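You operate a simulated robot arm through the tools that you are given. There is no shell and no other tool. Be economical: measure what you need, move in short steps, check, and stop when the job is done.

Carry out the task below with a simulated two-armed robot. There is one attempt and no reset: what you move stays moved.

TASK
Pick up the cleaner bottle from the top of the grey pack bench with one hand, pass it to the other hand and put it on the low shelf of the sleeve table. Set down upright: cleaner bottle.

Only the result counts: the job must be done as asked and must still hold three seconds after the hand-in. Knocking over, shifting, dropping, spilling or breaking anything else fails it.

THE ROBOT
Two 7-joint arms with two-finger grippers on one trunk, on a base that drives. Base frame: it is fixed to the floor where the robot stands at the start and does not move with it; the origin is under the middle of the robot, x ahead of it, y to its left, z up; the surface under the hand at the start is at about z = 800. Readings come in mm, degrees, newtons and seconds.
The left shoulder is at the start at [41, 159, 1131], the right one opposite. With the tool pointing down near the work surface each hand reaches from about 280 to 740 mm from the robot's upright axis, wherever it stands, measured 20 degrees to its own side. Places, roughly: low shelf of the sleeve table [-2300, -3400, 100]. Payload 2.45 kg a hand.
The tool frame of a hand sits at the grasp point between the pads (the TCP): z along the fingers, y along the line on which they close. The tips reach 26 mm beyond it. Largest opening 96 mm; the body of the gripper starts 69 mm behind the TCP.
Orientation is that of the tool frame in the base frame, as a unit quaternion [x, y, z, w]. With the fingers straight down and closing along the base's y, the tool's x points along the base's -x, its y along +y and its z along -z.

THE INTERFACE
- The arms move only by the tool apply_moves. It takes "left_deltas", "right_deltas" or both (then of equal length, played together; a hand with none holds still); each is a list of rows, each an object (a shift or turn left out is 0, a gripper value left out holds the last) with "gripper": the closure in counts, from 0 (fully open) to 255 (shut); "delta_pos": the shift along the tool's x, y, z in mm, a list of three; "angular": the turn, a rotation vector about the tool's x, y, z in degrees, a list of three. In form: [{"gripper": gripper, "delta_pos": [dx, dy, dz], "angular": [rx, ry, rz]}, ...]. A call has 1 to 10 rows; each row shifts and turns the commanded pose from where the row before left it, along the tool's axes as they then stand. Rows are played at 5 a second. More than 50 mm and 8.6 degrees between two rows, or a gripper value outside its range, and nothing of the call is played. Where a pose cannot be reached the arm comes as near as it can. A force on the tool above 40 N (or 10 N above the force at the start of the call, whichever is more), or a blocked arm, ends the call early, and 0.2 s more pass. Each finger halts on what it meets, pressing with about 26 N; the grip force reading is that of the motor and also rises with nothing between the fingers. The clock runs only during rows and for 0.2 s after the last one: add rows that do not move to give the fingers time. It gives the time, the measured TCP pose, the force on the tool (base axes), the opening and the grip force at its end, in the units of the frame above (readings bear some noise), with the torque about the TCP (base axes, N m) and any sound that the robot's microphone picked up.
- Cameras (640 x 400 px; columns grow to the right, rows downward): "scene" is now at [96.7, -12.1, 1590.1]; the picture's right is [-0.24, -0.97, -0.00], its down [-0.87, 0.21, -0.45] and it looks along [0.44, -0.11, -0.89] (base axes); focal length 294 px, centre (320, 200). "left" rides on the left gripper at [82, -3, -98] in its tool frame; the picture's right is [0.04, 1.00, 0.00], its down [-0.73, 0.03, -0.68] and it looks along [-0.68, 0.03, 0.73] (tool axes); focal length 256 px, centre (320, 200). "right" rides on the right gripper at [82, 3, -98] in its tool frame; the picture's right is [-0.04, 1.00, 0.00], its down [-0.73, -0.03, -0.68] and it looks along [-0.68, -0.03, 0.73] (tool axes); focal length 256 px, centre (320, 200). There is no depth. A picture from a camera that has moved, and an enlarged one, comes with that camera's place and axes in the base frame and with its lens. The place of the scene camera against the robot may be out by one fixed shift of up to 12 mm in any direction.
- get_image(camera): a new picture of that camera. No time passes.
- slide_trunk(by): slides the trunk up (or, below 0, down) by that many mm; the arms and the scene camera ride with it, the base frame stays. It gives what a move gives, with no picture.
- roll_base(legs): drives the robot by 1 to 6 legs, each [ahead, left, turn to the left] in mm, mm and degrees, along the robot's own axes; the way and the turn of a leg run together, so that a leg with both is an arc; at most 1500 mm and 180 degrees a leg. The arms and the cameras ride along, it lands a little off, and it stops where it bumps. It gives what a move gives.
- turn_head(pan, tilt): turns the head with the scene camera to pan (to the left, within 120 degrees either way) and tilt (down, from -29 to 69), counted from straight ahead of the robot. It gives what a move gives.
- zoom(camera, box): a new picture of the part [left, top, right, bottom] of that camera's present view, enlarged. No time passes.
- finish_job(): hands the job in; it is judged then, once.

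Go step by step. Nothing tells you exact positions but the pictures and the camera data: compare them with the known pose of the tool, close in by small moves and look again before you grip or let go. The budget is 120 turns and 88 pictures, counting those below and the enlarged ones. Unless the task says otherwise, let go and move clear before handing in, and close with one line.

The tools are called after "Request:" as a command line: name --argument value ..., lists and objects as JSON in quotes. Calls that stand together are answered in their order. apply_moves: Moves the arms, as the interface text tells. Its arguments: {"type":"object","properties":{"left_deltas":{"type":"array","items":{"type":"object","properties":{"gripper":{"type":"number"},"delta_pos":{"type":"array","items":{"type":"number"}},"angular":{"type":"array","items":{"type":"number"}}}}},"right_deltas":{"type":"array","items":{"type":"object","properties":{"gripper":{"type":"number"},"delta_pos":{"type":"array","items":{"type":"number"}},"angular":{"type":"array","items":{"type":"number"}}}}}},"required":[]} The other tools are called the same way: slide_trunk (by) slides the trunk up or down; roll_base (legs) drives the base; turn_head (pan, tilt) turns the head that bears the scene camera; get_image (camera) takes a picture; zoom (camera, box) takes an enlarged picture of a part of a camera's view; finish_job () hands the job in.

At the start:

```text
time: 0.0
left_ee_pos: [452.2, -4.5, 1019.9]
left_tcp_rot: [0.0, 1.0, 0.001, -0.002]
left_force: [1.1, -0.5, 0.8]
left_ft_torque: [0.02, -0.04, 0.0]
left_finger_gap: 96.0
left_finger_force: 0.1
right_ee_pos: [360.0, -274.6, 1035.1]
right_tcp_rot: [-0.001, 1.0, 0.0, -0.002]
right_force: [-0.3, -0.1, 0.5]
right_ft_torque: [-0.03, -0.03, 0.01]
right_finger_gap: 96.0
right_finger_force: 0.1
trunk travel left (down, up): [-300.0, 267.0]
robot x, y, heading: [-3.2, 1.2, -0.3]
head pan, tilt: [-13.7, 63.1]
```

scene: 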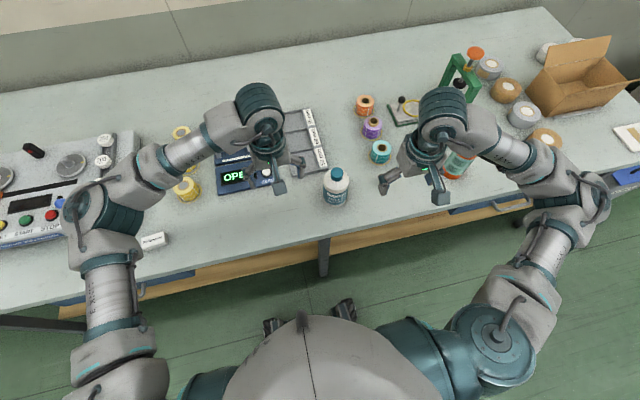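
right: 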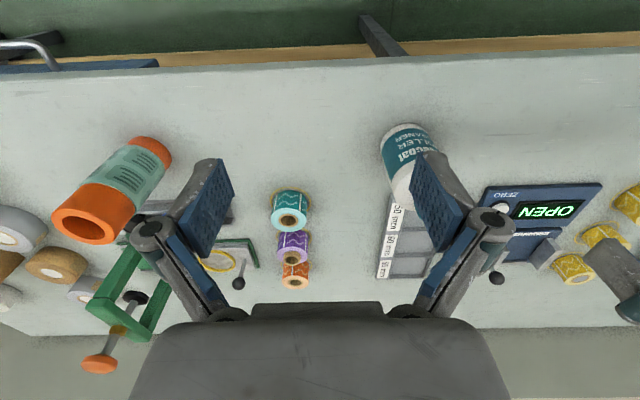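
left: 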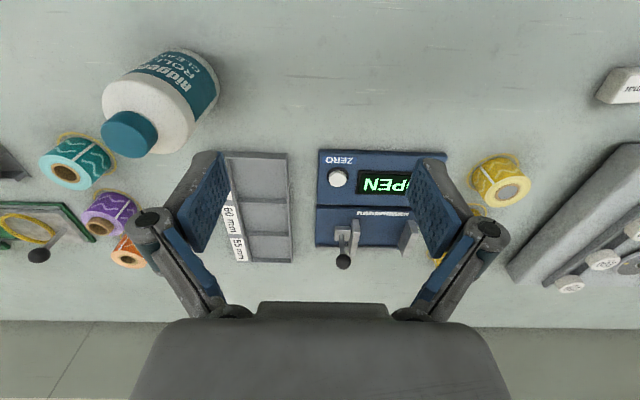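

I see a white bottle with a teal cap ("Roller cleaner") near the bench front edge, and an orange/green container by the right hand. I'll look closer at both.

Request:
zoom --camera "left" --box '[80, 30, 240, 170]'

Request:
zoom --camera "scene" --box '[240, 80, 500, 240]'

Request:
turn_head --pan -115 --tilt 15

Request:
get_image --camera "scene"

```text
2.86 times, centred on (160, 100) of left
camera zoom: at [371.2, -7.0, 1118.2], right [-0.04, 1.0, 0.0], down [0.73, 0.03, 0.68], along [0.68, 0.03, -0.73], focal length 731 px, centre (777, 486)
```

zoom: 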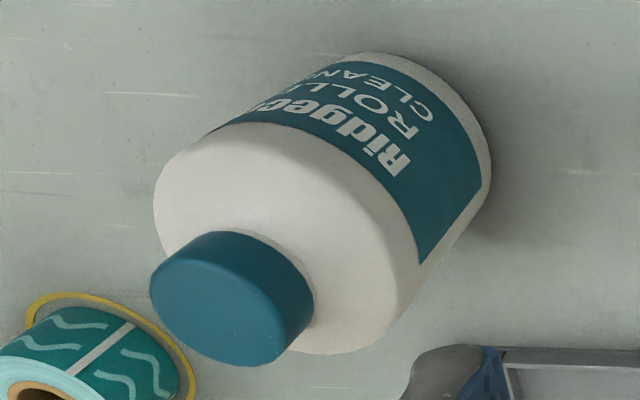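

```text
2.46 times, centred on (370, 160) of scene
camera zoom: at [96.7, -12.1, 1590.1], right [-0.24, -0.97, 0.0], down [-0.87, 0.21, -0.45], along [0.44, -0.11, -0.89], focal length 723 px, centre (197, 298)
```

zoom: 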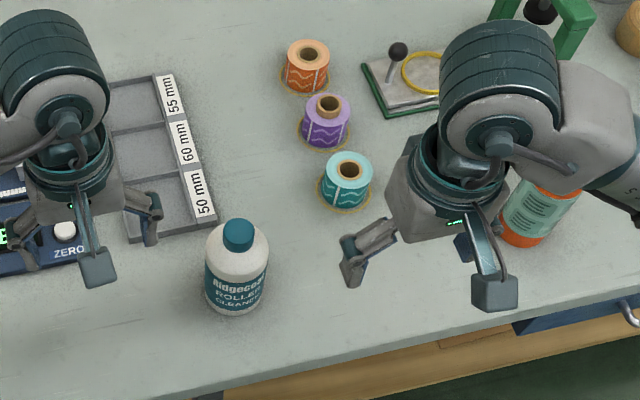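

```text
time: 1.8
left_ee_pos: [449.1, -3.1, 1021.1]
left_tcp_rot: [0.0, 1.0, 0.001, 0.001]
left_force: [-0.7, -0.1, 0.0]
left_ft_torque: [0.03, -0.01, 0.02]
left_finger_gap: 96.1
left_finger_force: 0.1
right_ee_pos: [356.4, -274.8, 1036.4]
right_tcp_rot: [0.0, 1.0, -0.001, 0.001]
right_force: [-0.1, 0.5, -0.7]
right_ft_torque: [-0.01, 0.0, 0.01]
right_finger_gap: 96.0
right_finger_force: 0.0
trunk travel left (down, up): [-300.0, 267.0]
robot x, y, heading: [0.2, 1.4, -0.1]
head pan, tilt: [-115.0, 15.0]
```

```text
82 pictures are left
camera scene: at [-3.9, -81.8, 1660.1], right [-0.91, 0.42, 0.0], down [0.11, 0.24, -0.97], along [-0.41, -0.88, -0.26], focal length 294 px, centre (320, 200)
```

scene: 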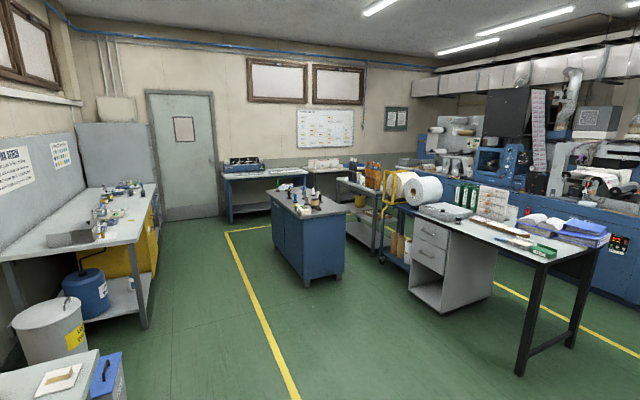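

The white/teal bottle ("Roller cleaner") is at about [476,-157], ~150 tall, ~75 wide. Now I look at the sleeve table across the room.

Request:
zoom --camera "scene" --box '[260, 140, 460, 280]'

Request:
zoom --camera "right" --box '[40, 100, 200, 260]'

```text
2.86 times, centred on (360, 210) of scene
camera zoom: at [-3.9, -81.8, 1660.1], right [-0.91, 0.42, 0.0], down [0.11, 0.24, -0.97], along [-0.41, -0.88, -0.26], focal length 839 px, centre (206, 171)
```

zoom: 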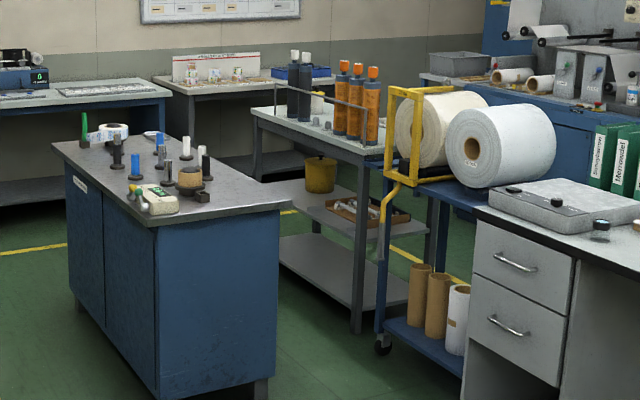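

```text
2.50 times, centred on (120, 180) of right
camera zoom: at [274.4, -269.9, 1135.1], right [0.04, 1.0, 0.0], down [0.73, -0.03, 0.68], along [0.68, -0.03, -0.73], focal length 640 px, centre (820, 250)
```

zoom: 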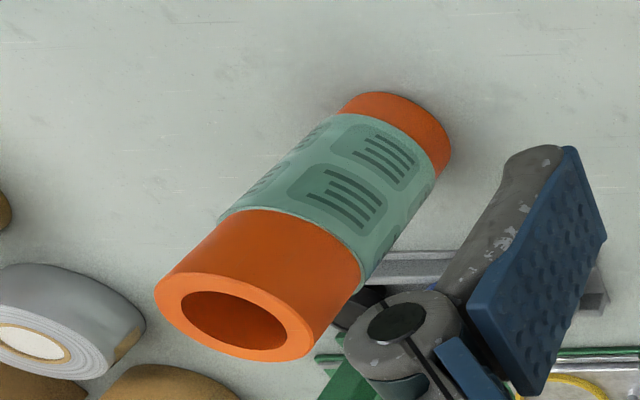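

The orange item is just a core/tube, so the target is the teal-capped bottle; the sleeve table has an empty low shelf. I'll move the right hand aside and bring the left hand above the bottle's cap.

Request:
apply_moves --left_deltas '[{"delta_pos": [0, 0, 0]}, {"delta_pos": [0, 0, 0]}, {"delta_pos": [-6.5, -37, 0]}, {"delta_pos": [-6.5, -37, 0]}, {"delta_pos": [-6.5, -37, 0]}, {"delta_pos": [-6.5, -37, 0]}, {"delta_pos": [0, 0, 0]}]' --right_deltas '[{"delta_pos": [15, -20, -10]}, {"delta_pos": [15, -20, -10]}, {"delta_pos": [15, -20, -10]}, {"delta_pos": [15, -20, -10]}, {"delta_pos": [0, -20, 0]}, {"delta_pos": [0, 0, 0]}, {"delta_pos": [0, 0, 0]}]'

Request:
turn_head --pan -13 --tilt 50

Request:
get_image --camera "left"

Request:
get_image --camera "scene"

```text
time: 3.4
left_ee_pos: [475.5, -148.9, 1022.1]
left_tcp_rot: [-0.001, 1.0, 0.0, 0.002]
left_force: [1.3, -0.1, -0.4]
left_ft_torque: [-0.02, 0.01, 0.01]
left_finger_gap: 96.0
left_finger_force: 0.1
right_ee_pos: [297.5, -373.2, 1079.2]
right_tcp_rot: [-0.001, 1.0, -0.001, 0.001]
right_force: [-0.1, -0.2, 0.0]
right_ft_torque: [0.02, -0.01, -0.02]
right_finger_gap: 96.0
right_finger_force: 0.0
trunk travel left (down, up): [-300.0, 267.0]
robot x, y, heading: [-1.4, -0.0, -0.0]
head pan, tilt: [-115.0, 15.0]
```

```text
time: 5.2
left_ee_pos: [475.8, -148.3, 1022.7]
left_tcp_rot: [0.0, 1.0, 0.001, 0.001]
left_force: [0.9, 0.7, -0.3]
left_ft_torque: [0.01, -0.02, 0.0]
left_finger_gap: 96.0
left_finger_force: 0.0
right_ee_pos: [297.1, -374.5, 1079.1]
right_tcp_rot: [0.0, 1.0, -0.001, 0.002]
right_force: [0.5, -0.5, -0.5]
right_ft_torque: [0.01, -0.01, 0.01]
right_finger_gap: 96.0
right_finger_force: 0.2
trunk travel left (down, up): [-300.0, 267.0]
robot x, y, heading: [-1.6, 4.5, -0.3]
head pan, tilt: [-13.0, 50.0]
```

```text
79 pictures are left
camera left: at [394.1, -152.7, 1120.1], right [-0.04, 1.0, 0.0], down [0.73, 0.03, 0.68], along [0.68, 0.03, -0.73], focal length 256 px, centre (320, 200)
```

left: 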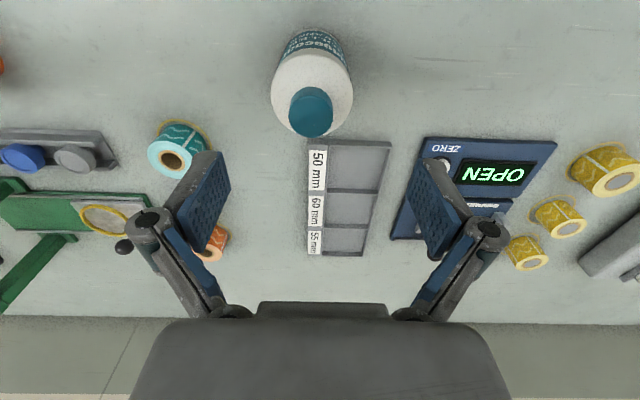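

```text
78 pictures are left
camera scene: at [109.8, -17.0, 1606.1], right [-0.23, -0.97, 0.0], down [-0.75, 0.18, -0.64], along [0.62, -0.14, -0.77], focal length 294 px, centre (320, 200)
```

scene: 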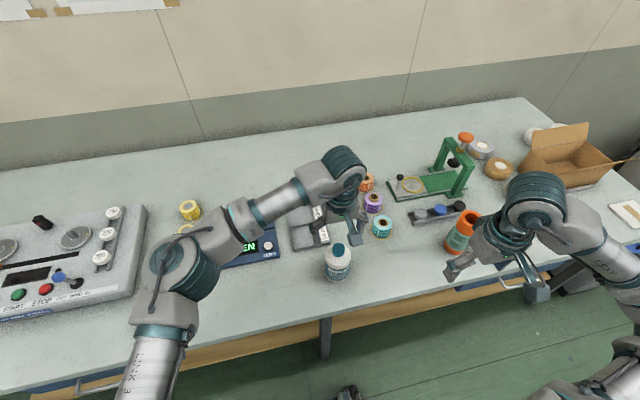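

The cap top is at about [478,-154,940]. I'll descend to just around the cap with fingers open and check.

Request:
apply_moves --left_deltas '[{"delta_pos": [-2, -5, 0]}, {"delta_pos": [0, 0, 30]}, {"delta_pos": [0, 0, 30]}, {"delta_pos": [0, 0, 10]}, {"delta_pos": [0, 0, 0]}]'

Request:
zoom --camera "scene" --box '[280, 190, 400, 290]'

Request:
get_image --camera "left"

Request:
get_image --camera "right"

```text
time: 6.4
left_ee_pos: [478.8, -157.6, 951.6]
left_tcp_rot: [0.0, 1.0, 0.0, 0.001]
left_force: [-0.7, -0.6, 1.5]
left_ft_torque: [0.01, -0.03, -0.01]
left_finger_gap: 95.8
left_finger_force: 0.1
right_ee_pos: [296.6, -374.0, 1078.4]
right_tcp_rot: [0.0, 1.0, 0.001, 0.001]
right_force: [-0.2, 0.6, 0.2]
right_ft_torque: [0.0, 0.02, -0.02]
right_finger_gap: 96.0
right_finger_force: 0.1
trunk travel left (down, up): [-300.0, 267.0]
robot x, y, heading: [-1.3, 2.9, 0.2]
head pan, tilt: [-13.0, 50.0]
```

```text
4.00 times, centred on (340, 240) of scene
camera zoom: at [109.9, -16.8, 1606.1], right [-0.22, -0.97, 0.0], down [-0.75, 0.17, -0.64], along [0.62, -0.14, -0.77], focal length 1175 px, centre (240, 40)
```

zoom: 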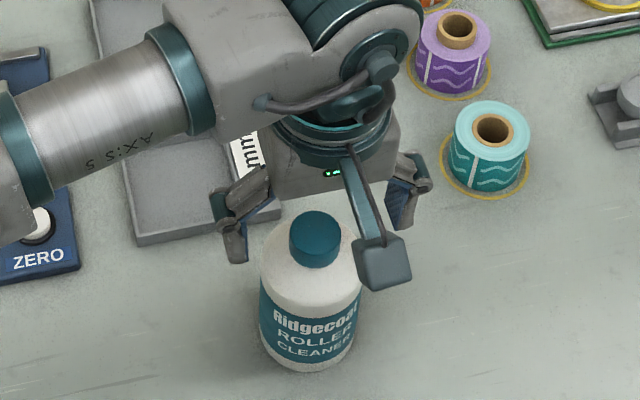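

```text
76 pictures are left
camera left: at [397.2, -160.5, 1049.7], right [-0.04, 1.0, 0.0], down [0.73, 0.03, 0.68], along [0.68, 0.03, -0.73], focal length 256 px, centre (320, 200)
```

left: 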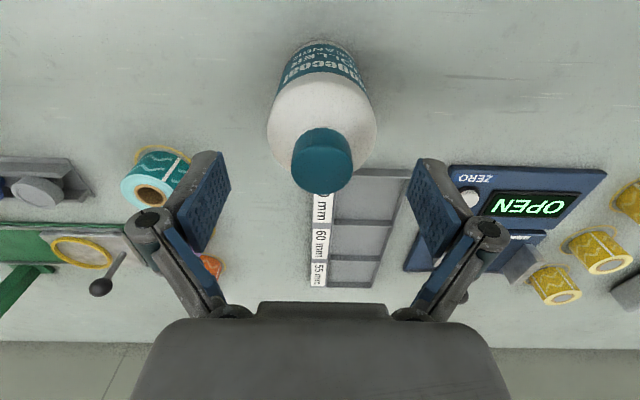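

```text
75 pictures are left
camera right: at [214.6, -370.1, 1176.8], right [0.04, 1.0, 0.0], down [0.73, -0.03, 0.68], along [0.68, -0.03, -0.73], focal length 256 px, centre (320, 200)
```

right: 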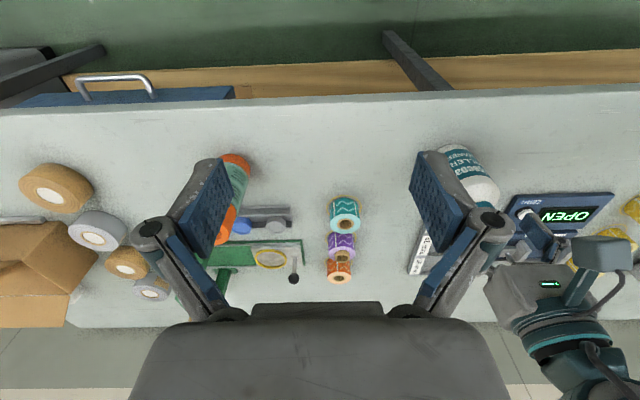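

The left fingers are aligned with the cap (top ≈932, center ≈[481,-157]). I lower about 16 mm and close.

Request:
apply_moves --left_deltas '[{"delta_pos": [-2, 0, 8]}, {"delta_pos": [0, 0, 9]}, {"gripper": 120}, {"gripper": 160}, {"gripper": 220}, {"gripper": 255}, {"gripper": 255}]'

Request:
zoom --camera "scene" --box '[280, 190, 400, 290]'

Request:
get_image --camera "left"

```text
time: 8.0
left_ee_pos: [481.2, -157.4, 934.7]
left_tcp_rot: [0.001, 1.0, 0.0, 0.001]
left_force: [-0.4, 0.9, 0.8]
left_ft_torque: [0.01, -0.07, 0.03]
left_finger_gap: 33.3
left_finger_force: 26.3
right_ee_pos: [296.4, -374.4, 1079.6]
right_tcp_rot: [0.0, 1.0, 0.001, 0.001]
right_force: [-0.4, -0.2, 0.3]
right_ft_torque: [0.02, 0.0, 0.01]
right_finger_gap: 96.0
right_finger_force: 0.0
trunk travel left (down, up): [-300.0, 267.0]
robot x, y, heading: [1.9, 2.0, -0.0]
head pan, tilt: [-13.0, 50.0]
```

```text
4.00 times, centred on (340, 240) of scene
camera zoom: at [109.8, -16.5, 1606.1], right [-0.22, -0.97, 0.0], down [-0.75, 0.17, -0.64], along [0.62, -0.14, -0.77], focal length 1175 px, centre (240, 40)
```

zoom: 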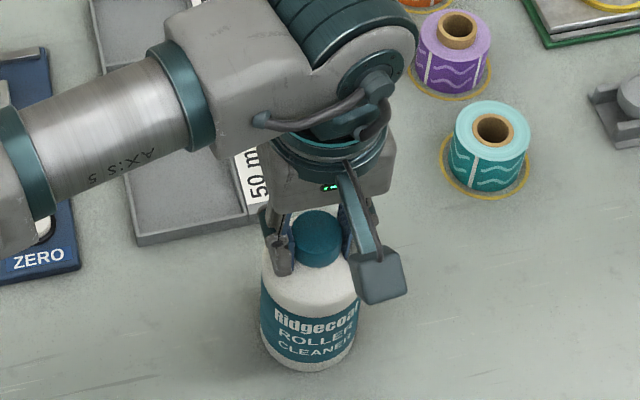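

```text
73 pictures are left
camera left: at [398.4, -160.1, 1032.6], right [-0.04, 1.0, 0.0], down [0.73, 0.03, 0.68], along [0.68, 0.03, -0.73], focal length 256 px, centre (320, 200)
```

left: 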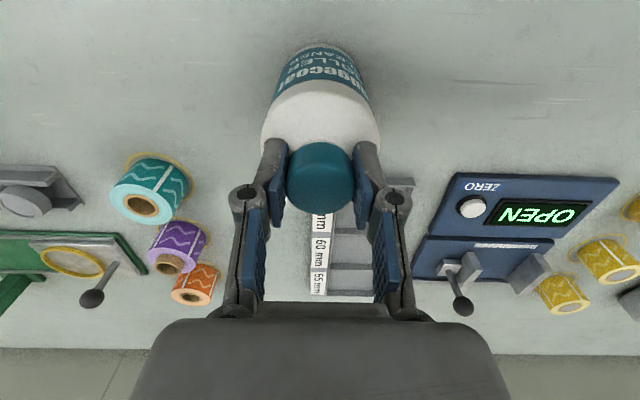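

Cap gripped (33 mm gap). Now lift straight up slowly and check.

Request:
apply_moves --left_deltas '[{"delta_pos": [0, 0, -5]}, {"delta_pos": [0, 0, -15]}, {"delta_pos": [0, 0, -30]}, {"delta_pos": [0, 0, -40]}, {"delta_pos": [0, 0, -40]}, {"delta_pos": [0, 0, -40]}, {"delta_pos": [0, 0, -30]}, {"delta_pos": [0, 0, 0]}]'

Request:
get_image --camera "scene"

Request:
get_image --camera "right"

```text
time: 9.8
left_ee_pos: [477.9, -153.9, 1132.5]
left_tcp_rot: [0.0, 1.0, 0.0, 0.001]
left_force: [-0.6, 0.0, -4.6]
left_ft_torque: [0.05, -0.01, -0.03]
left_finger_gap: 33.2
left_finger_force: 25.9
right_ee_pos: [297.4, -373.9, 1076.9]
right_tcp_rot: [0.0, 1.0, 0.0, 0.0]
right_force: [-0.3, -0.7, 0.5]
right_ft_torque: [0.04, 0.01, -0.04]
right_finger_gap: 96.0
right_finger_force: 0.0
trunk travel left (down, up): [-300.0, 267.0]
robot x, y, heading: [-1.0, 0.9, 0.0]
head pan, tilt: [-13.0, 50.0]
```

```text
72 pictures are left
camera scene: at [110.7, -17.4, 1605.9], right [-0.22, -0.97, 0.0], down [-0.75, 0.17, -0.64], along [0.62, -0.14, -0.77], focal length 294 px, centre (320, 200)
```

scene: 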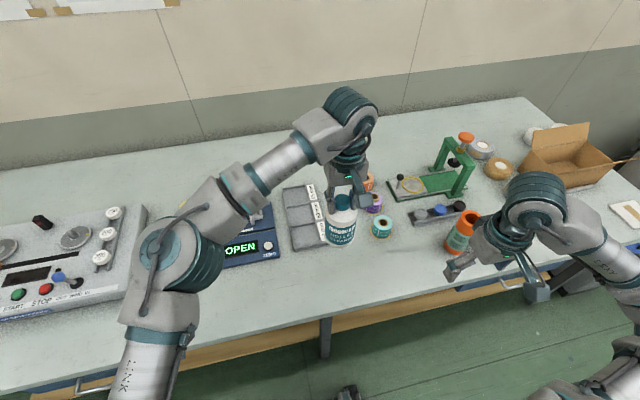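

```text
71 pictures are left
camera right: at [215.2, -370.2, 1176.5], right [0.04, 1.0, 0.0], down [0.73, -0.03, 0.68], along [0.68, -0.03, -0.73], focal length 256 px, centre (320, 200)
```

right: 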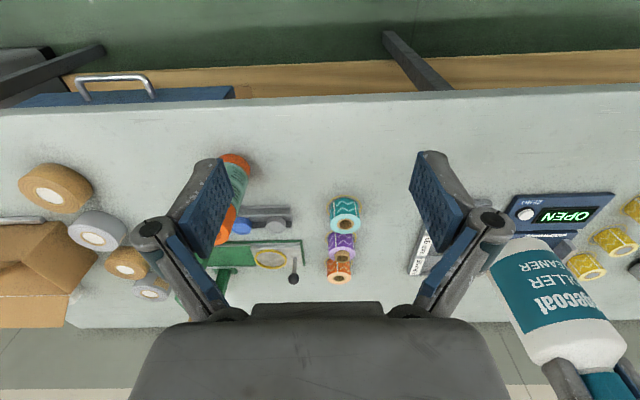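

Bottle is held, bottom at about z=998. Now I orient the right hand: yaw 45° left and pitch 45° up from straight down, staying clear.

Request:
apply_moves --right_deltas '[{"angular": [0, 0, -7.5]}, {"angular": [0, 0, -7.5]}, {"angular": [0, 0, -7.5]}, {"angular": [0, 0, -7.5]}, {"angular": [0, 0, -7.5]}, {"angular": [0, 0, -7.5]}, {"angular": [0, -7.5, 0]}, {"angular": [0, -7.5, 0]}, {"angular": [0, -7.5, 0]}, {"angular": [0, -7.5, 0]}]'

Request:
apply_moves --right_deltas '[{"angular": [0, -7.5, 0]}, {"angular": [0, -7.5, 0]}, {}, {}]'

Request:
get_image --camera "scene"

Request:
get_image --camera "right"

```text
time: 12.0
left_ee_pos: [477.6, -155.2, 1132.9]
left_tcp_rot: [-0.001, 1.0, 0.001, 0.001]
left_force: [0.1, -0.3, -3.5]
left_ft_torque: [0.02, 0.01, 0.01]
left_finger_gap: 33.1
left_finger_force: 26.5
right_ee_pos: [292.8, -341.9, 1082.6]
right_tcp_rot: [-0.37, 0.892, 0.1, 0.239]
right_force: [0.2, 0.0, 0.3]
right_ft_torque: [-0.01, -0.02, 0.02]
right_finger_gap: 95.9
right_finger_force: 0.0
right hand out of reach, approached as far as the arm can: row 6, 7, 8, 9, 10
trunk travel left (down, up): [-300.0, 267.0]
robot x, y, heading: [-1.0, 3.2, -0.1]
head pan, tilt: [-13.0, 50.0]
```

```text
time: 13.0
left_ee_pos: [477.9, -154.1, 1133.8]
left_tcp_rot: [0.0, 1.0, 0.0, 0.0]
left_force: [-0.5, -0.2, -4.9]
left_ft_torque: [0.03, 0.01, 0.01]
left_finger_gap: 33.1
left_finger_force: 26.3
right_ee_pos: [291.3, -326.3, 1093.1]
right_tcp_rot: [-0.353, 0.854, 0.145, 0.354]
right_force: [-0.4, 0.3, -0.3]
right_ft_torque: [0.01, -0.01, -0.01]
right_finger_gap: 96.1
right_finger_force: 0.1
right hand out of reach, approached as far as the arm can: row 1, 2
trunk travel left (down, up): [-300.0, 267.0]
robot x, y, heading: [2.2, 0.8, 0.2]
head pan, tilt: [-13.0, 50.0]
```

```text
70 pictures are left
camera scene: at [110.1, -17.0, 1606.0], right [-0.22, -0.97, 0.0], down [-0.75, 0.17, -0.64], along [0.62, -0.14, -0.77], focal length 294 px, centre (320, 200)
```

scene: 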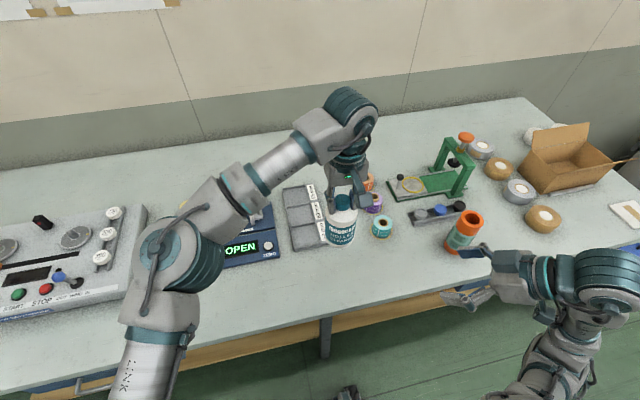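

```text
69 pictures are left
camera right: at [196.9, -413.0, 1104.7], right [-0.69, 0.73, 0.03], down [0.05, 0.01, 1.0], along [0.73, 0.69, -0.04], focal length 256 px, centre (320, 200)
```

right: 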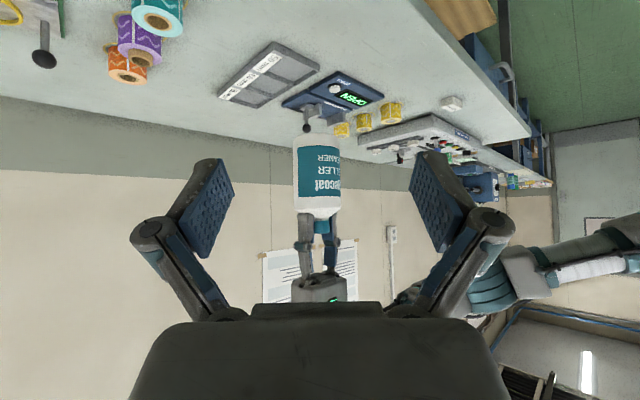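

Orientation reached (45°/45°). Now move the right hand to a pre-grasp pose behind the bottle.

Request:
apply_moves --right_deltas '[{"delta_pos": [-16, -2.6, 27.7]}, {"delta_pos": [-16, -2.6, 27.7]}, {"delta_pos": [-16, -2.6, 27.7]}, {"delta_pos": [-16, -2.6, 27.7]}, {}]'

Request:
get_image --camera "right"

Request:
get_image --camera "scene"

```text
time: 14.2
left_ee_pos: [478.0, -155.7, 1134.7]
left_tcp_rot: [0.0, 1.0, 0.0, 0.001]
left_force: [-0.6, -0.3, -3.9]
left_ft_torque: [0.01, -0.01, 0.02]
left_finger_gap: 33.4
left_finger_force: 25.5
right_ee_pos: [385.7, -245.5, 1058.5]
right_tcp_rot: [-0.355, 0.853, 0.146, 0.355]
right_force: [-0.1, 0.3, 0.5]
right_ft_torque: [0.01, -0.01, 0.04]
right_finger_gap: 95.8
right_finger_force: 0.0
trunk travel left (down, up): [-300.0, 267.0]
robot x, y, heading: [2.7, 2.2, -0.2]
head pan, tilt: [-13.0, 50.0]
```

```text
68 pictures are left
camera right: at [292.1, -332.3, 1069.6], right [-0.69, 0.73, 0.03], down [0.04, 0.01, 1.0], along [0.73, 0.69, -0.04], focal length 256 px, centre (320, 200)
```

right: 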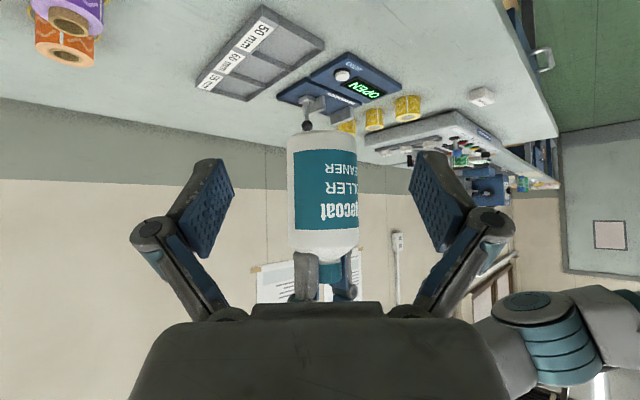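

```text
67 pictures are left
camera scene: at [110.0, -16.5, 1606.1], right [-0.23, -0.97, 0.0], down [-0.75, 0.17, -0.64], along [0.62, -0.14, -0.77], focal length 294 px, centre (320, 200)
```

scene: 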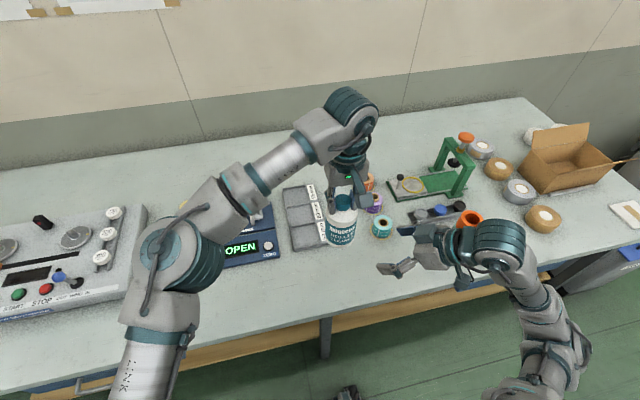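

The bottle sits centered between the right fingers. I advance horizontally 125 mm to straddle it.

Request:
apply_moves --right_deltas '[{"delta_pos": [-17.7, 0.5, 17.7]}, {"delta_pos": [-17.7, 0.5, 17.7]}, {"delta_pos": [-17.7, 0.5, 17.7]}, {"delta_pos": [-17.7, 0, 17.7]}, {"delta_pos": [-17.7, 0, 17.7]}, {}]'

Request:
get_image --camera "right"

Request:
zoom --camera "scene" --box '[270, 150, 430, 270]'

```text
time: 15.6
left_ee_pos: [478.2, -154.2, 1133.8]
left_tcp_rot: [-0.001, 1.0, 0.0, 0.002]
left_force: [7.6, 7.2, -2.7]
left_ft_torque: [-0.15, 0.12, 0.12]
left_finger_gap: 32.9
left_finger_force: 25.8
right_ee_pos: [474.2, -157.6, 1060.1]
right_tcp_rot: [-0.354, 0.853, 0.146, 0.355]
right_force: [-7.6, -7.5, -0.9]
right_ft_torque: [0.7, -0.7, -0.21]
right_finger_gap: 96.1
right_finger_force: 0.0
trunk travel left (down, up): [-300.0, 267.0]
robot x, y, heading: [1.2, -1.4, -0.1]
head pan, tilt: [-13.0, 50.0]
```

```text
66 pictures are left
camera right: at [381.0, -243.6, 1071.9], right [-0.69, 0.73, 0.03], down [0.05, 0.01, 1.0], along [0.73, 0.69, -0.04], focal length 256 px, centre (320, 200)
```

right: 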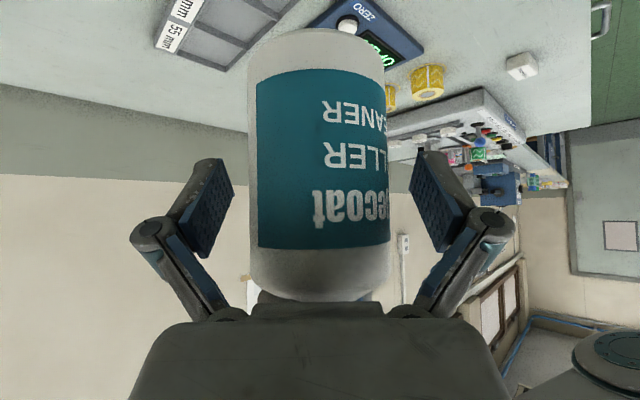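

```text
3.33 times, centred on (350, 210) of scene
camera zoom: at [111.0, -15.6, 1606.0], right [-0.22, -0.97, 0.0], down [-0.75, 0.17, -0.64], along [0.62, -0.14, -0.77], focal length 979 px, centre (220, 167)
```

zoom: 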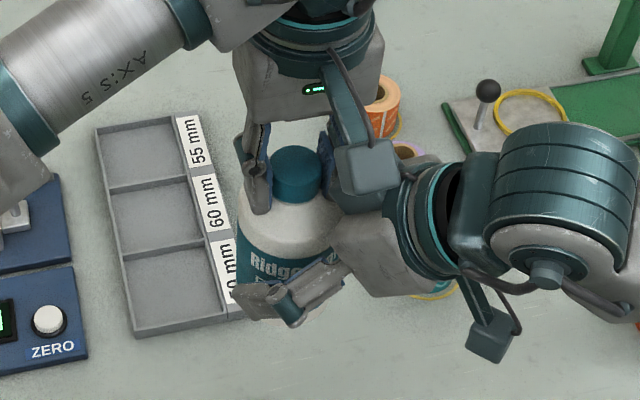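

The palm touches the bottle's shoulder (≈10 N). I back off 10 mm, check the force.

Request:
apply_moves --right_deltas '[{"delta_pos": [3.5, 0, -3.5]}, {"delta_pos": [3.5, 0, -3.5]}, {}]'

Request:
get_image --camera "right"

```text
time: 16.4
left_ee_pos: [479.1, -154.4, 1133.5]
left_tcp_rot: [0.001, 1.0, 0.0, 0.0]
left_force: [0.3, 0.3, -4.1]
left_ft_torque: [-0.01, 0.0, 0.01]
left_finger_gap: 32.9
left_finger_force: 26.4
right_ee_pos: [465.6, -162.7, 1059.5]
right_tcp_rot: [-0.354, 0.853, 0.146, 0.354]
right_force: [0.6, -0.4, 0.4]
right_ft_torque: [0.05, 0.02, -0.04]
right_finger_gap: 95.9
right_finger_force: 0.0
trunk travel left (down, up): [-300.0, 267.0]
robot x, y, heading: [0.4, 0.6, 0.0]
head pan, tilt: [-13.0, 50.0]
```

```text
64 pictures are left
camera right: at [374.1, -249.8, 1071.7], right [-0.69, 0.73, 0.03], down [0.05, 0.01, 1.0], along [0.72, 0.69, -0.04], focal length 256 px, centre (320, 200)
```

right: 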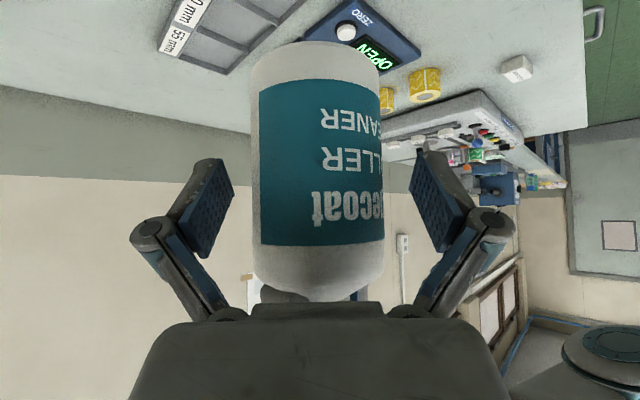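

Free of contact and the bottle is centered between the pads. Close the right gripper.

Request:
apply_moves --right_deltas '[{"gripper": 30}, {"gripper": 60}, {"gripper": 120}, {"gripper": 255}, {"gripper": 255}, {"gripper": 255}]'

Request:
get_image --camera "right"

```text
time: 17.8
left_ee_pos: [477.4, -154.0, 1132.3]
left_tcp_rot: [0.0, 1.0, 0.001, 0.001]
left_force: [-6.8, 11.0, -4.3]
left_ft_torque: [0.38, 0.63, 0.11]
left_finger_gap: 33.0
left_finger_force: 25.9
right_ee_pos: [467.2, -163.4, 1060.6]
right_tcp_rot: [-0.353, 0.854, 0.145, 0.355]
right_force: [8.0, -11.0, -0.1]
right_ft_torque: [0.42, -0.04, -0.34]
right_finger_gap: 69.4
right_finger_force: 26.0
trunk travel left (down, up): [-300.0, 267.0]
robot x, y, heading: [2.2, 0.3, 0.0]
head pan, tilt: [-13.0, 50.0]
```

```text
63 pictures are left
camera right: at [374.1, -250.2, 1072.0], right [-0.69, 0.73, 0.03], down [0.05, 0.01, 1.0], along [0.73, 0.69, -0.04], focal length 256 px, centre (320, 200)
```

right: 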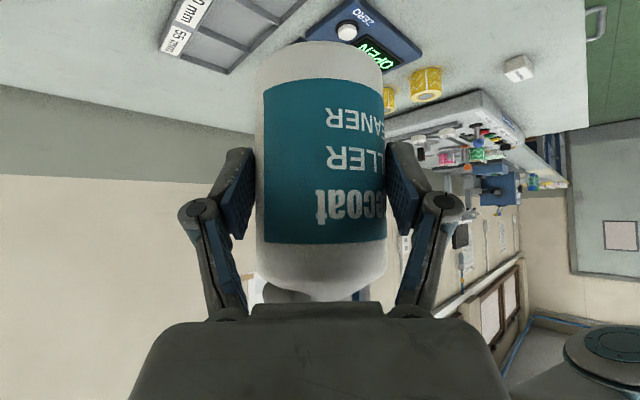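

Gripped at 69.4 mm, but with ~13 N of side load; I shift the right hand a little to relieve it.

Request:
apply_moves --right_deltas '[{"delta_pos": [0, -2, 0]}, {}]'

```text
time: 18.4
left_ee_pos: [478.6, -155.8, 1132.8]
left_tcp_rot: [-0.001, 1.0, 0.0, 0.002]
left_force: [0.5, 9.6, -7.7]
left_ft_torque: [0.26, 0.41, 0.12]
left_finger_gap: 33.1
left_finger_force: 26.1
right_ee_pos: [467.1, -163.4, 1059.6]
right_tcp_rot: [-0.355, 0.852, 0.147, 0.355]
right_force: [0.4, -9.3, 3.5]
right_ft_torque: [0.36, -0.35, -0.25]
right_finger_gap: 69.5
right_finger_force: 25.6
trunk travel left (down, up): [-300.0, 267.0]
robot x, y, heading: [1.6, -2.3, 0.1]
head pan, tilt: [-13.0, 50.0]
```

Request:
apply_moves --right_deltas '[{"delta_pos": [0, -2, 0]}, {}]'

```text
time: 19.0
left_ee_pos: [478.8, -155.1, 1132.8]
left_tcp_rot: [-0.001, 1.0, -0.002, 0.001]
left_force: [11.0, -0.1, -8.8]
left_ft_torque: [0.03, -0.66, 0.06]
left_finger_gap: 33.2
left_finger_force: 26.4
right_ee_pos: [467.5, -163.5, 1061.6]
right_tcp_rot: [-0.354, 0.852, 0.148, 0.355]
right_force: [-10.6, -0.8, 4.7]
right_ft_torque: [0.06, -0.16, 0.06]
right_finger_gap: 69.6
right_finger_force: 26.2
trunk travel left (down, up): [-300.0, 267.0]
robot x, y, heading: [2.1, 1.9, -0.1]
head pan, tilt: [-13.0, 50.0]
```

Request:
apply_moves --right_deltas '[{"delta_pos": [0.7, 1, -0.7]}, {}]'

```text
time: 19.6
left_ee_pos: [478.3, -155.8, 1133.4]
left_tcp_rot: [0.0, 1.0, -0.001, 0.001]
left_force: [6.2, -8.0, -7.7]
left_ft_torque: [-0.26, -0.74, 0.13]
left_finger_gap: 33.4
left_finger_force: 26.2
right_ee_pos: [467.2, -165.5, 1059.9]
right_tcp_rot: [-0.354, 0.852, 0.147, 0.355]
right_force: [-5.5, 7.7, 4.7]
right_ft_torque: [-0.31, 0.25, 0.0]
right_finger_gap: 69.5
right_finger_force: 25.9
trunk travel left (down, up): [-300.0, 267.0]
robot x, y, heading: [0.8, -4.2, -0.1]
head pan, tilt: [-13.0, 50.0]
```

Loads are small now. I open the left gripper only partially (≈50 mm gap, to stay clear of the right palm), then raise it.

Request:
apply_moves --left_deltas '[{"gripper": 145}, {"gripper": 125}, {"gripper": 125}, {}]'

Request:
get_image --camera "left"

Request:
get_image --camera "right"

```text
time: 20.6
left_ee_pos: [478.4, -155.7, 1134.1]
left_tcp_rot: [-0.001, 1.0, 0.0, 0.001]
left_force: [0.2, -0.4, 0.1]
left_ft_torque: [0.02, 0.03, -0.03]
left_finger_gap: 48.9
left_finger_force: 0.1
right_ee_pos: [467.7, -165.5, 1060.3]
right_tcp_rot: [-0.354, 0.853, 0.146, 0.355]
right_force: [1.0, -0.3, -0.2]
right_ft_torque: [-0.07, 0.04, 0.04]
right_finger_gap: 69.2
right_finger_force: 25.8
trunk travel left (down, up): [-300.0, 267.0]
robot x, y, heading: [-4.7, 0.5, -0.1]
head pan, tilt: [-13.0, 50.0]
```

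```text
62 pictures are left
camera left: at [396.5, -157.3, 1231.1], right [-0.04, 1.0, 0.0], down [0.73, 0.03, 0.68], along [0.68, 0.03, -0.73], focal length 256 px, centre (320, 200)
```

left: 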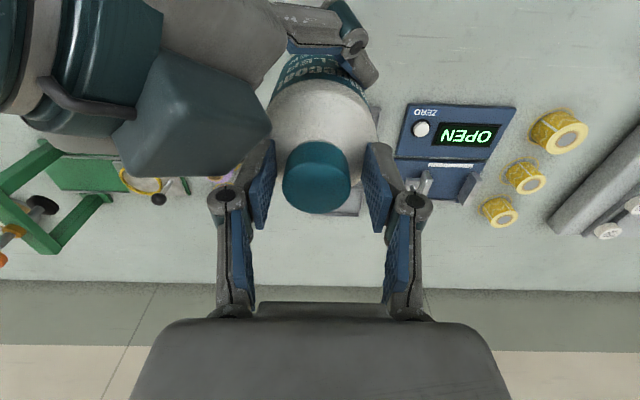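

```text
61 pictures are left
camera right: at [374.7, -252.2, 1071.9], right [-0.69, 0.73, 0.03], down [0.05, 0.01, 1.0], along [0.73, 0.69, -0.04], focal length 256 px, centre (320, 200)
```

right: 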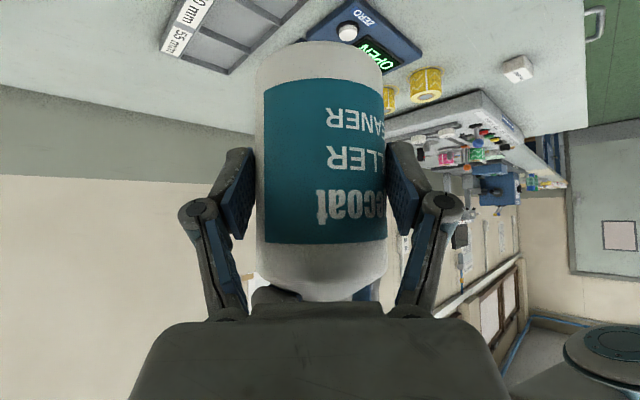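

The right hand now holds the bottle. Raise the left hand clear and retract it to its own side.

Request:
apply_moves --left_deltas '[{"delta_pos": [0, 0, -20]}, {"delta_pos": [0, 0, -40]}, {"delta_pos": [0, 0, -40]}, {"delta_pos": [0, 45, 0]}, {"delta_pos": [0, 45, 0]}, {"delta_pos": [10, 45, 0]}, {"delta_pos": [35, 35, 0]}, {"delta_pos": [35, 35, 0]}, {"delta_pos": [35, 35, 20]}, {"delta_pos": [0, 20, 20]}]'

Request:
get_image --camera "scene"

```text
refused: row 9 steps farther than a row can; nothing moved
```

```text
60 pictures are left
camera scene: at [111.3, -16.1, 1606.0], right [-0.22, -0.97, 0.0], down [-0.75, 0.17, -0.64], along [0.62, -0.14, -0.77], focal length 294 px, centre (320, 200)
```

scene: 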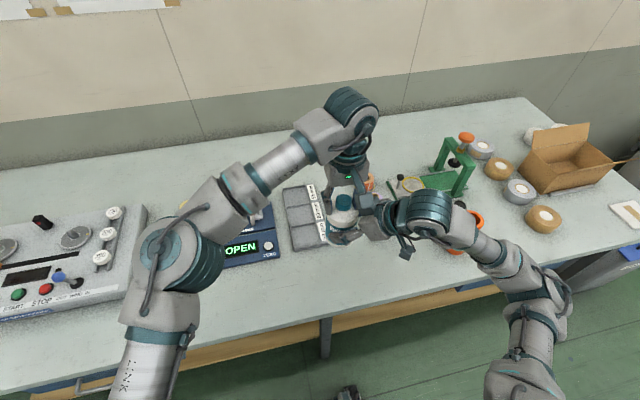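

Request:
apply_moves --left_deltas '[{"delta_pos": [0, 0, -20]}, {"delta_pos": [0, 0, -40]}, {"delta_pos": [0, 0, -40]}, {"delta_pos": [0, 45, 0]}, {"delta_pos": [0, 45, 0]}, {"delta_pos": [10, 45, 0]}, {"delta_pos": [35, 30, 0]}, {"delta_pos": [35, 30, 0]}, {"delta_pos": [35, 30, 10]}, {"delta_pos": [0, 20, 20]}]'

Request:
get_image --camera "scene"

```text
time: 22.8
left_ee_pos: [366.4, 103.2, 1203.8]
left_tcp_rot: [-0.002, 1.0, -0.002, 0.001]
left_force: [-0.6, 0.0, 0.4]
left_ft_torque: [-0.04, 0.01, 0.05]
left_finger_gap: 48.7
left_finger_force: 0.1
left hand out of reach, approached as far as the arm can: row 3
right_ee_pos: [467.9, -161.4, 1060.3]
right_tcp_rot: [-0.354, 0.854, 0.144, 0.354]
right_force: [0.4, 0.2, 0.2]
right_ft_torque: [-0.04, 0.07, 0.0]
right_finger_gap: 69.1
right_finger_force: 25.8
trunk travel left (down, up): [-300.0, 267.0]
robot x, y, heading: [-4.5, 0.9, -0.0]
head pan, tilt: [-13.0, 50.0]
```

```text
59 pictures are left
camera scene: at [112.0, -5.9, 1605.9], right [-0.22, -0.97, 0.0], down [-0.75, 0.17, -0.64], along [0.62, -0.15, -0.77], focal length 294 px, centre (320, 200)
```

scene: 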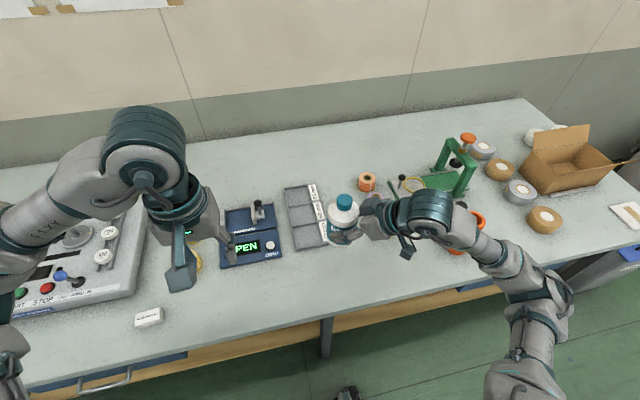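

The bottle is in the right hand. I draw it in closer, then back the robot off from the bench.

Request:
apply_moves --right_deltas '[{"delta_pos": [19.6, 6.9, -19.6]}, {"delta_pos": [19.6, 6.9, -19.6]}, {"delta_pos": [19.6, 6.9, -19.6]}, {"delta_pos": [19.6, 6.9, -19.6]}, {}]'

Request:
roll_base --legs '[[-500, 0, 0]]'

Request:
turn_head --pan 0 --tilt 69

Request:
get_image --camera "scene"

```text
time: 24.0
left_ee_pos: [367.2, 95.2, 1205.1]
left_tcp_rot: [0.0, 1.0, 0.002, 0.0]
left_force: [-0.6, 0.3, -0.1]
left_ft_torque: [0.02, 0.03, -0.01]
left_finger_gap: 48.9
left_finger_force: 0.0
right_ee_pos: [375.3, -228.6, 1059.6]
right_tcp_rot: [-0.354, 0.853, 0.148, 0.353]
right_force: [0.3, -0.2, -0.6]
right_ft_torque: [-0.08, 0.09, 0.05]
right_finger_gap: 69.3
right_finger_force: 26.1
right hand out of reach, approached as far as the arm can: row 4
trunk travel left (down, up): [-300.0, 267.0]
robot x, y, heading: [-3.3, -1.4, -0.1]
head pan, tilt: [-13.0, 50.0]
```

```text
time: 26.9
left_ee_pos: [-130.4, 96.0, 1206.1]
left_tcp_rot: [-0.005, 1.0, 0.001, 0.001]
left_force: [0.4, -0.8, -0.2]
left_ft_torque: [0.01, -0.04, 0.02]
left_finger_gap: 49.1
left_finger_force: 0.1
right_ee_pos: [-116.7, -226.0, 1059.6]
right_tcp_rot: [-0.359, 0.851, 0.149, 0.352]
right_force: [-0.5, -1.4, -0.4]
right_ft_torque: [-0.04, 0.02, -0.04]
right_finger_gap: 69.4
right_finger_force: 26.0
trunk travel left (down, up): [-300.0, 267.0]
robot x, y, heading: [-495.0, -2.5, 0.6]
head pan, tilt: [-13.0, 50.0]
```

```text
time: 27.7
left_ee_pos: [-133.5, 97.4, 1207.2]
left_tcp_rot: [-0.005, 1.0, 0.001, 0.002]
left_force: [-0.8, 0.2, -1.0]
left_ft_torque: [0.01, -0.02, 0.01]
left_finger_gap: 48.9
left_finger_force: 0.1
right_ee_pos: [-120.7, -225.2, 1061.3]
right_tcp_rot: [-0.359, 0.851, 0.147, 0.354]
right_force: [-0.6, -0.5, -0.1]
right_ft_torque: [-0.04, 0.02, 0.01]
right_finger_gap: 69.4
right_finger_force: 26.1
trunk travel left (down, up): [-300.0, 267.0]
robot x, y, heading: [-497.4, -2.2, 0.6]
head pan, tilt: [0.0, 68.8]
```

```text
58 pictures are left
camera scene: at [-404.3, 1.5, 1584.3], right [0.01, -1.0, 0.0], down [-0.93, -0.01, -0.36], along [0.36, 0.01, -0.93], focal length 294 px, centre (320, 200)
```

scene: 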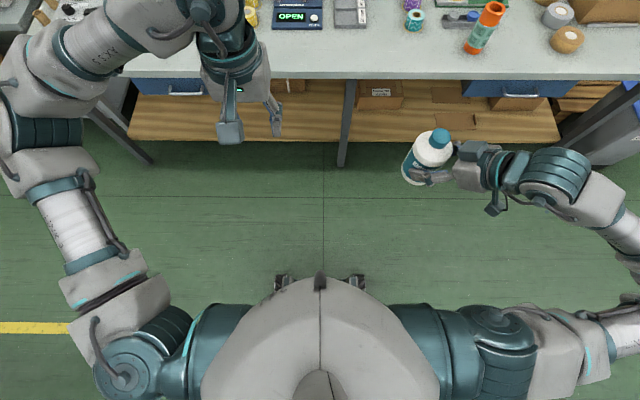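

The base is compact (~±210 wide) but the elbows are wide, so the narrow aisle needs care. I'll turn right, drive down the open lane beside the blue cabinet, and survey the sleeve table's far side.

Request:
roll_base --legs '[[0, 0, -90], [1500, 100, 0], [700, 0, 0]]'

Request:
turn_head --pan -35 --tilt 20

Request:
get_image --camera "scene"

```text
refused: leg 2 is longer than a leg can be; nothing moved
```

```text
time: 28.9
left_ee_pos: [-133.0, 98.4, 1207.7]
left_tcp_rot: [-0.006, 1.0, 0.0, 0.003]
left_force: [0.1, 0.1, 0.1]
left_ft_torque: [-0.05, 0.0, 0.04]
left_finger_gap: 49.2
left_finger_force: 0.1
right_ee_pos: [-120.6, -225.4, 1061.5]
right_tcp_rot: [-0.36, 0.851, 0.148, 0.353]
right_force: [0.2, -0.2, 0.5]
right_ft_torque: [-0.06, 0.02, -0.01]
right_finger_gap: 69.5
right_finger_force: 26.0
trunk travel left (down, up): [-300.0, 267.0]
robot x, y, heading: [-496.3, -4.4, 0.5]
head pan, tilt: [-35.0, 20.0]
```

```text
57 pictures are left
camera scene: at [-382.7, -51.8, 1651.5], right [-0.56, -0.83, 0.0], down [-0.29, 0.2, -0.94], along [0.77, -0.53, -0.35], focal length 294 px, centre (320, 200)
```

scene: 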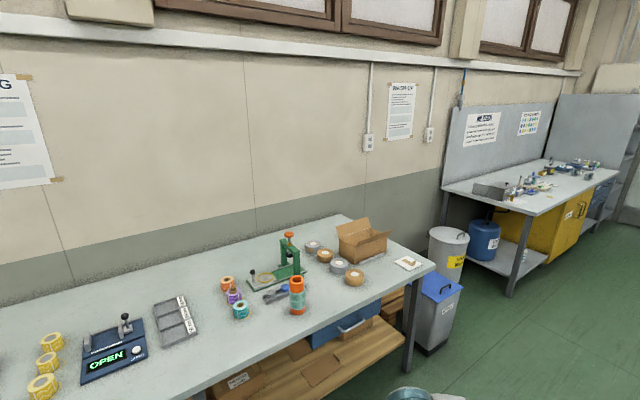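

Request:
roll_base --legs '[[0, 0, -90], [1400, 100, 0], [800, 0, 0]]'

Request:
get_image --camera "scene"

```text
time: 43.4
left_ee_pos: [-224.4, -2529.1, 1207.3]
left_tcp_rot: [0.697, 0.717, -0.002, 0.001]
left_force: [0.2, 0.1, -0.7]
left_ft_torque: [0.01, -0.05, 0.0]
left_finger_gap: 48.7
left_finger_force: 0.2
right_ee_pos: [-547.6, -2547.5, 1061.8]
right_tcp_rot: [0.34, 0.859, -0.142, 0.355]
right_force: [0.2, 0.8, -4.1]
right_ft_torque: [0.03, 0.05, 0.02]
right_finger_gap: 69.3
right_finger_force: 25.8
trunk travel left (down, up): [-300.0, 267.0]
robot x, y, heading: [-332.1, -2168.9, -88.6]
head pan, tilt: [-35.0, 20.0]
```

```text
56 pictures are left
camera scene: at [-384.9, -2275.3, 1651.7], right [-0.83, 0.55, 0.0], down [0.19, 0.29, -0.94], along [-0.52, -0.78, -0.35], focal length 294 px, centre (320, 200)
```

scene: 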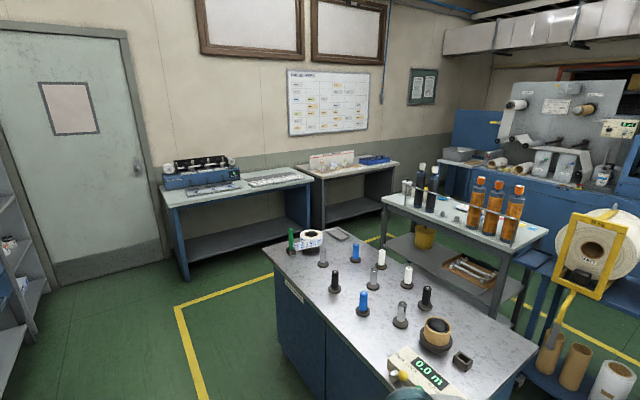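

The far side is open: sleeve table's far end at y≈-4040, with ~900 mm clear to the wall benches. I'll drive round the cabinet to look there.

Request:
roll_base --legs '[[0, 0, -1.4], [1300, 0, 0], [750, 0, 0], [0, 0, -90], [800, 0, 0]]'

Request:
turn_head --pan 0 --tilt 25

Request:
get_image --camera "scene"

```text
time: 61.7
left_ee_pos: [-1489.5, -4366.3, 1208.5]
left_tcp_rot: [1.0, 0.009, -0.004, -0.001]
left_force: [-0.1, -0.3, -0.5]
left_ft_torque: [-0.02, 0.0, -0.04]
left_finger_gap: 48.7
left_finger_force: 0.0
right_ee_pos: [-1505.4, -4044.3, 1062.7]
right_tcp_rot: [0.849, 0.363, -0.354, 0.148]
right_force: [0.4, -0.3, -3.6]
right_ft_torque: [0.04, -0.02, 0.01]
right_finger_gap: 69.4
right_finger_force: 25.7
trunk travel left (down, up): [-300.0, 267.0]
robot x, y, heading: [-1135.6, -4260.4, -178.9]
head pan, tilt: [-35.0, 20.0]
```

```text
time: 62.7
left_ee_pos: [-1487.6, -4367.1, 1209.0]
left_tcp_rot: [1.0, 0.01, -0.005, 0.0]
left_force: [0.9, 0.0, -0.7]
left_ft_torque: [-0.03, 0.03, 0.01]
left_finger_gap: 49.0
left_finger_force: 0.1
right_ee_pos: [-1503.0, -4044.1, 1063.2]
right_tcp_rot: [0.849, 0.363, -0.354, 0.148]
right_force: [0.4, -0.4, -4.1]
right_ft_torque: [0.04, -0.01, -0.01]
right_finger_gap: 69.4
right_finger_force: 25.8
trunk travel left (down, up): [-300.0, 267.0]
robot x, y, heading: [-1131.1, -4261.1, -179.0]
head pan, tilt: [0.0, 25.0]
```

```text
55 pictures are left
camera scene: at [-1257.2, -4255.8, 1643.6], right [-0.02, 1.0, 0.0], down [0.43, 0.01, -0.9], along [-0.9, -0.02, -0.43], focal length 294 px, centre (320, 200)
```

scene: 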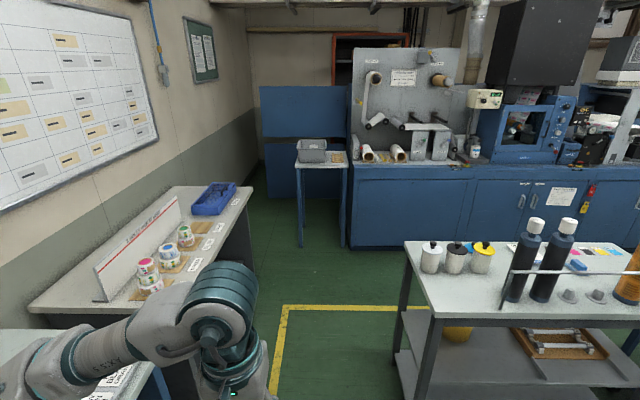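

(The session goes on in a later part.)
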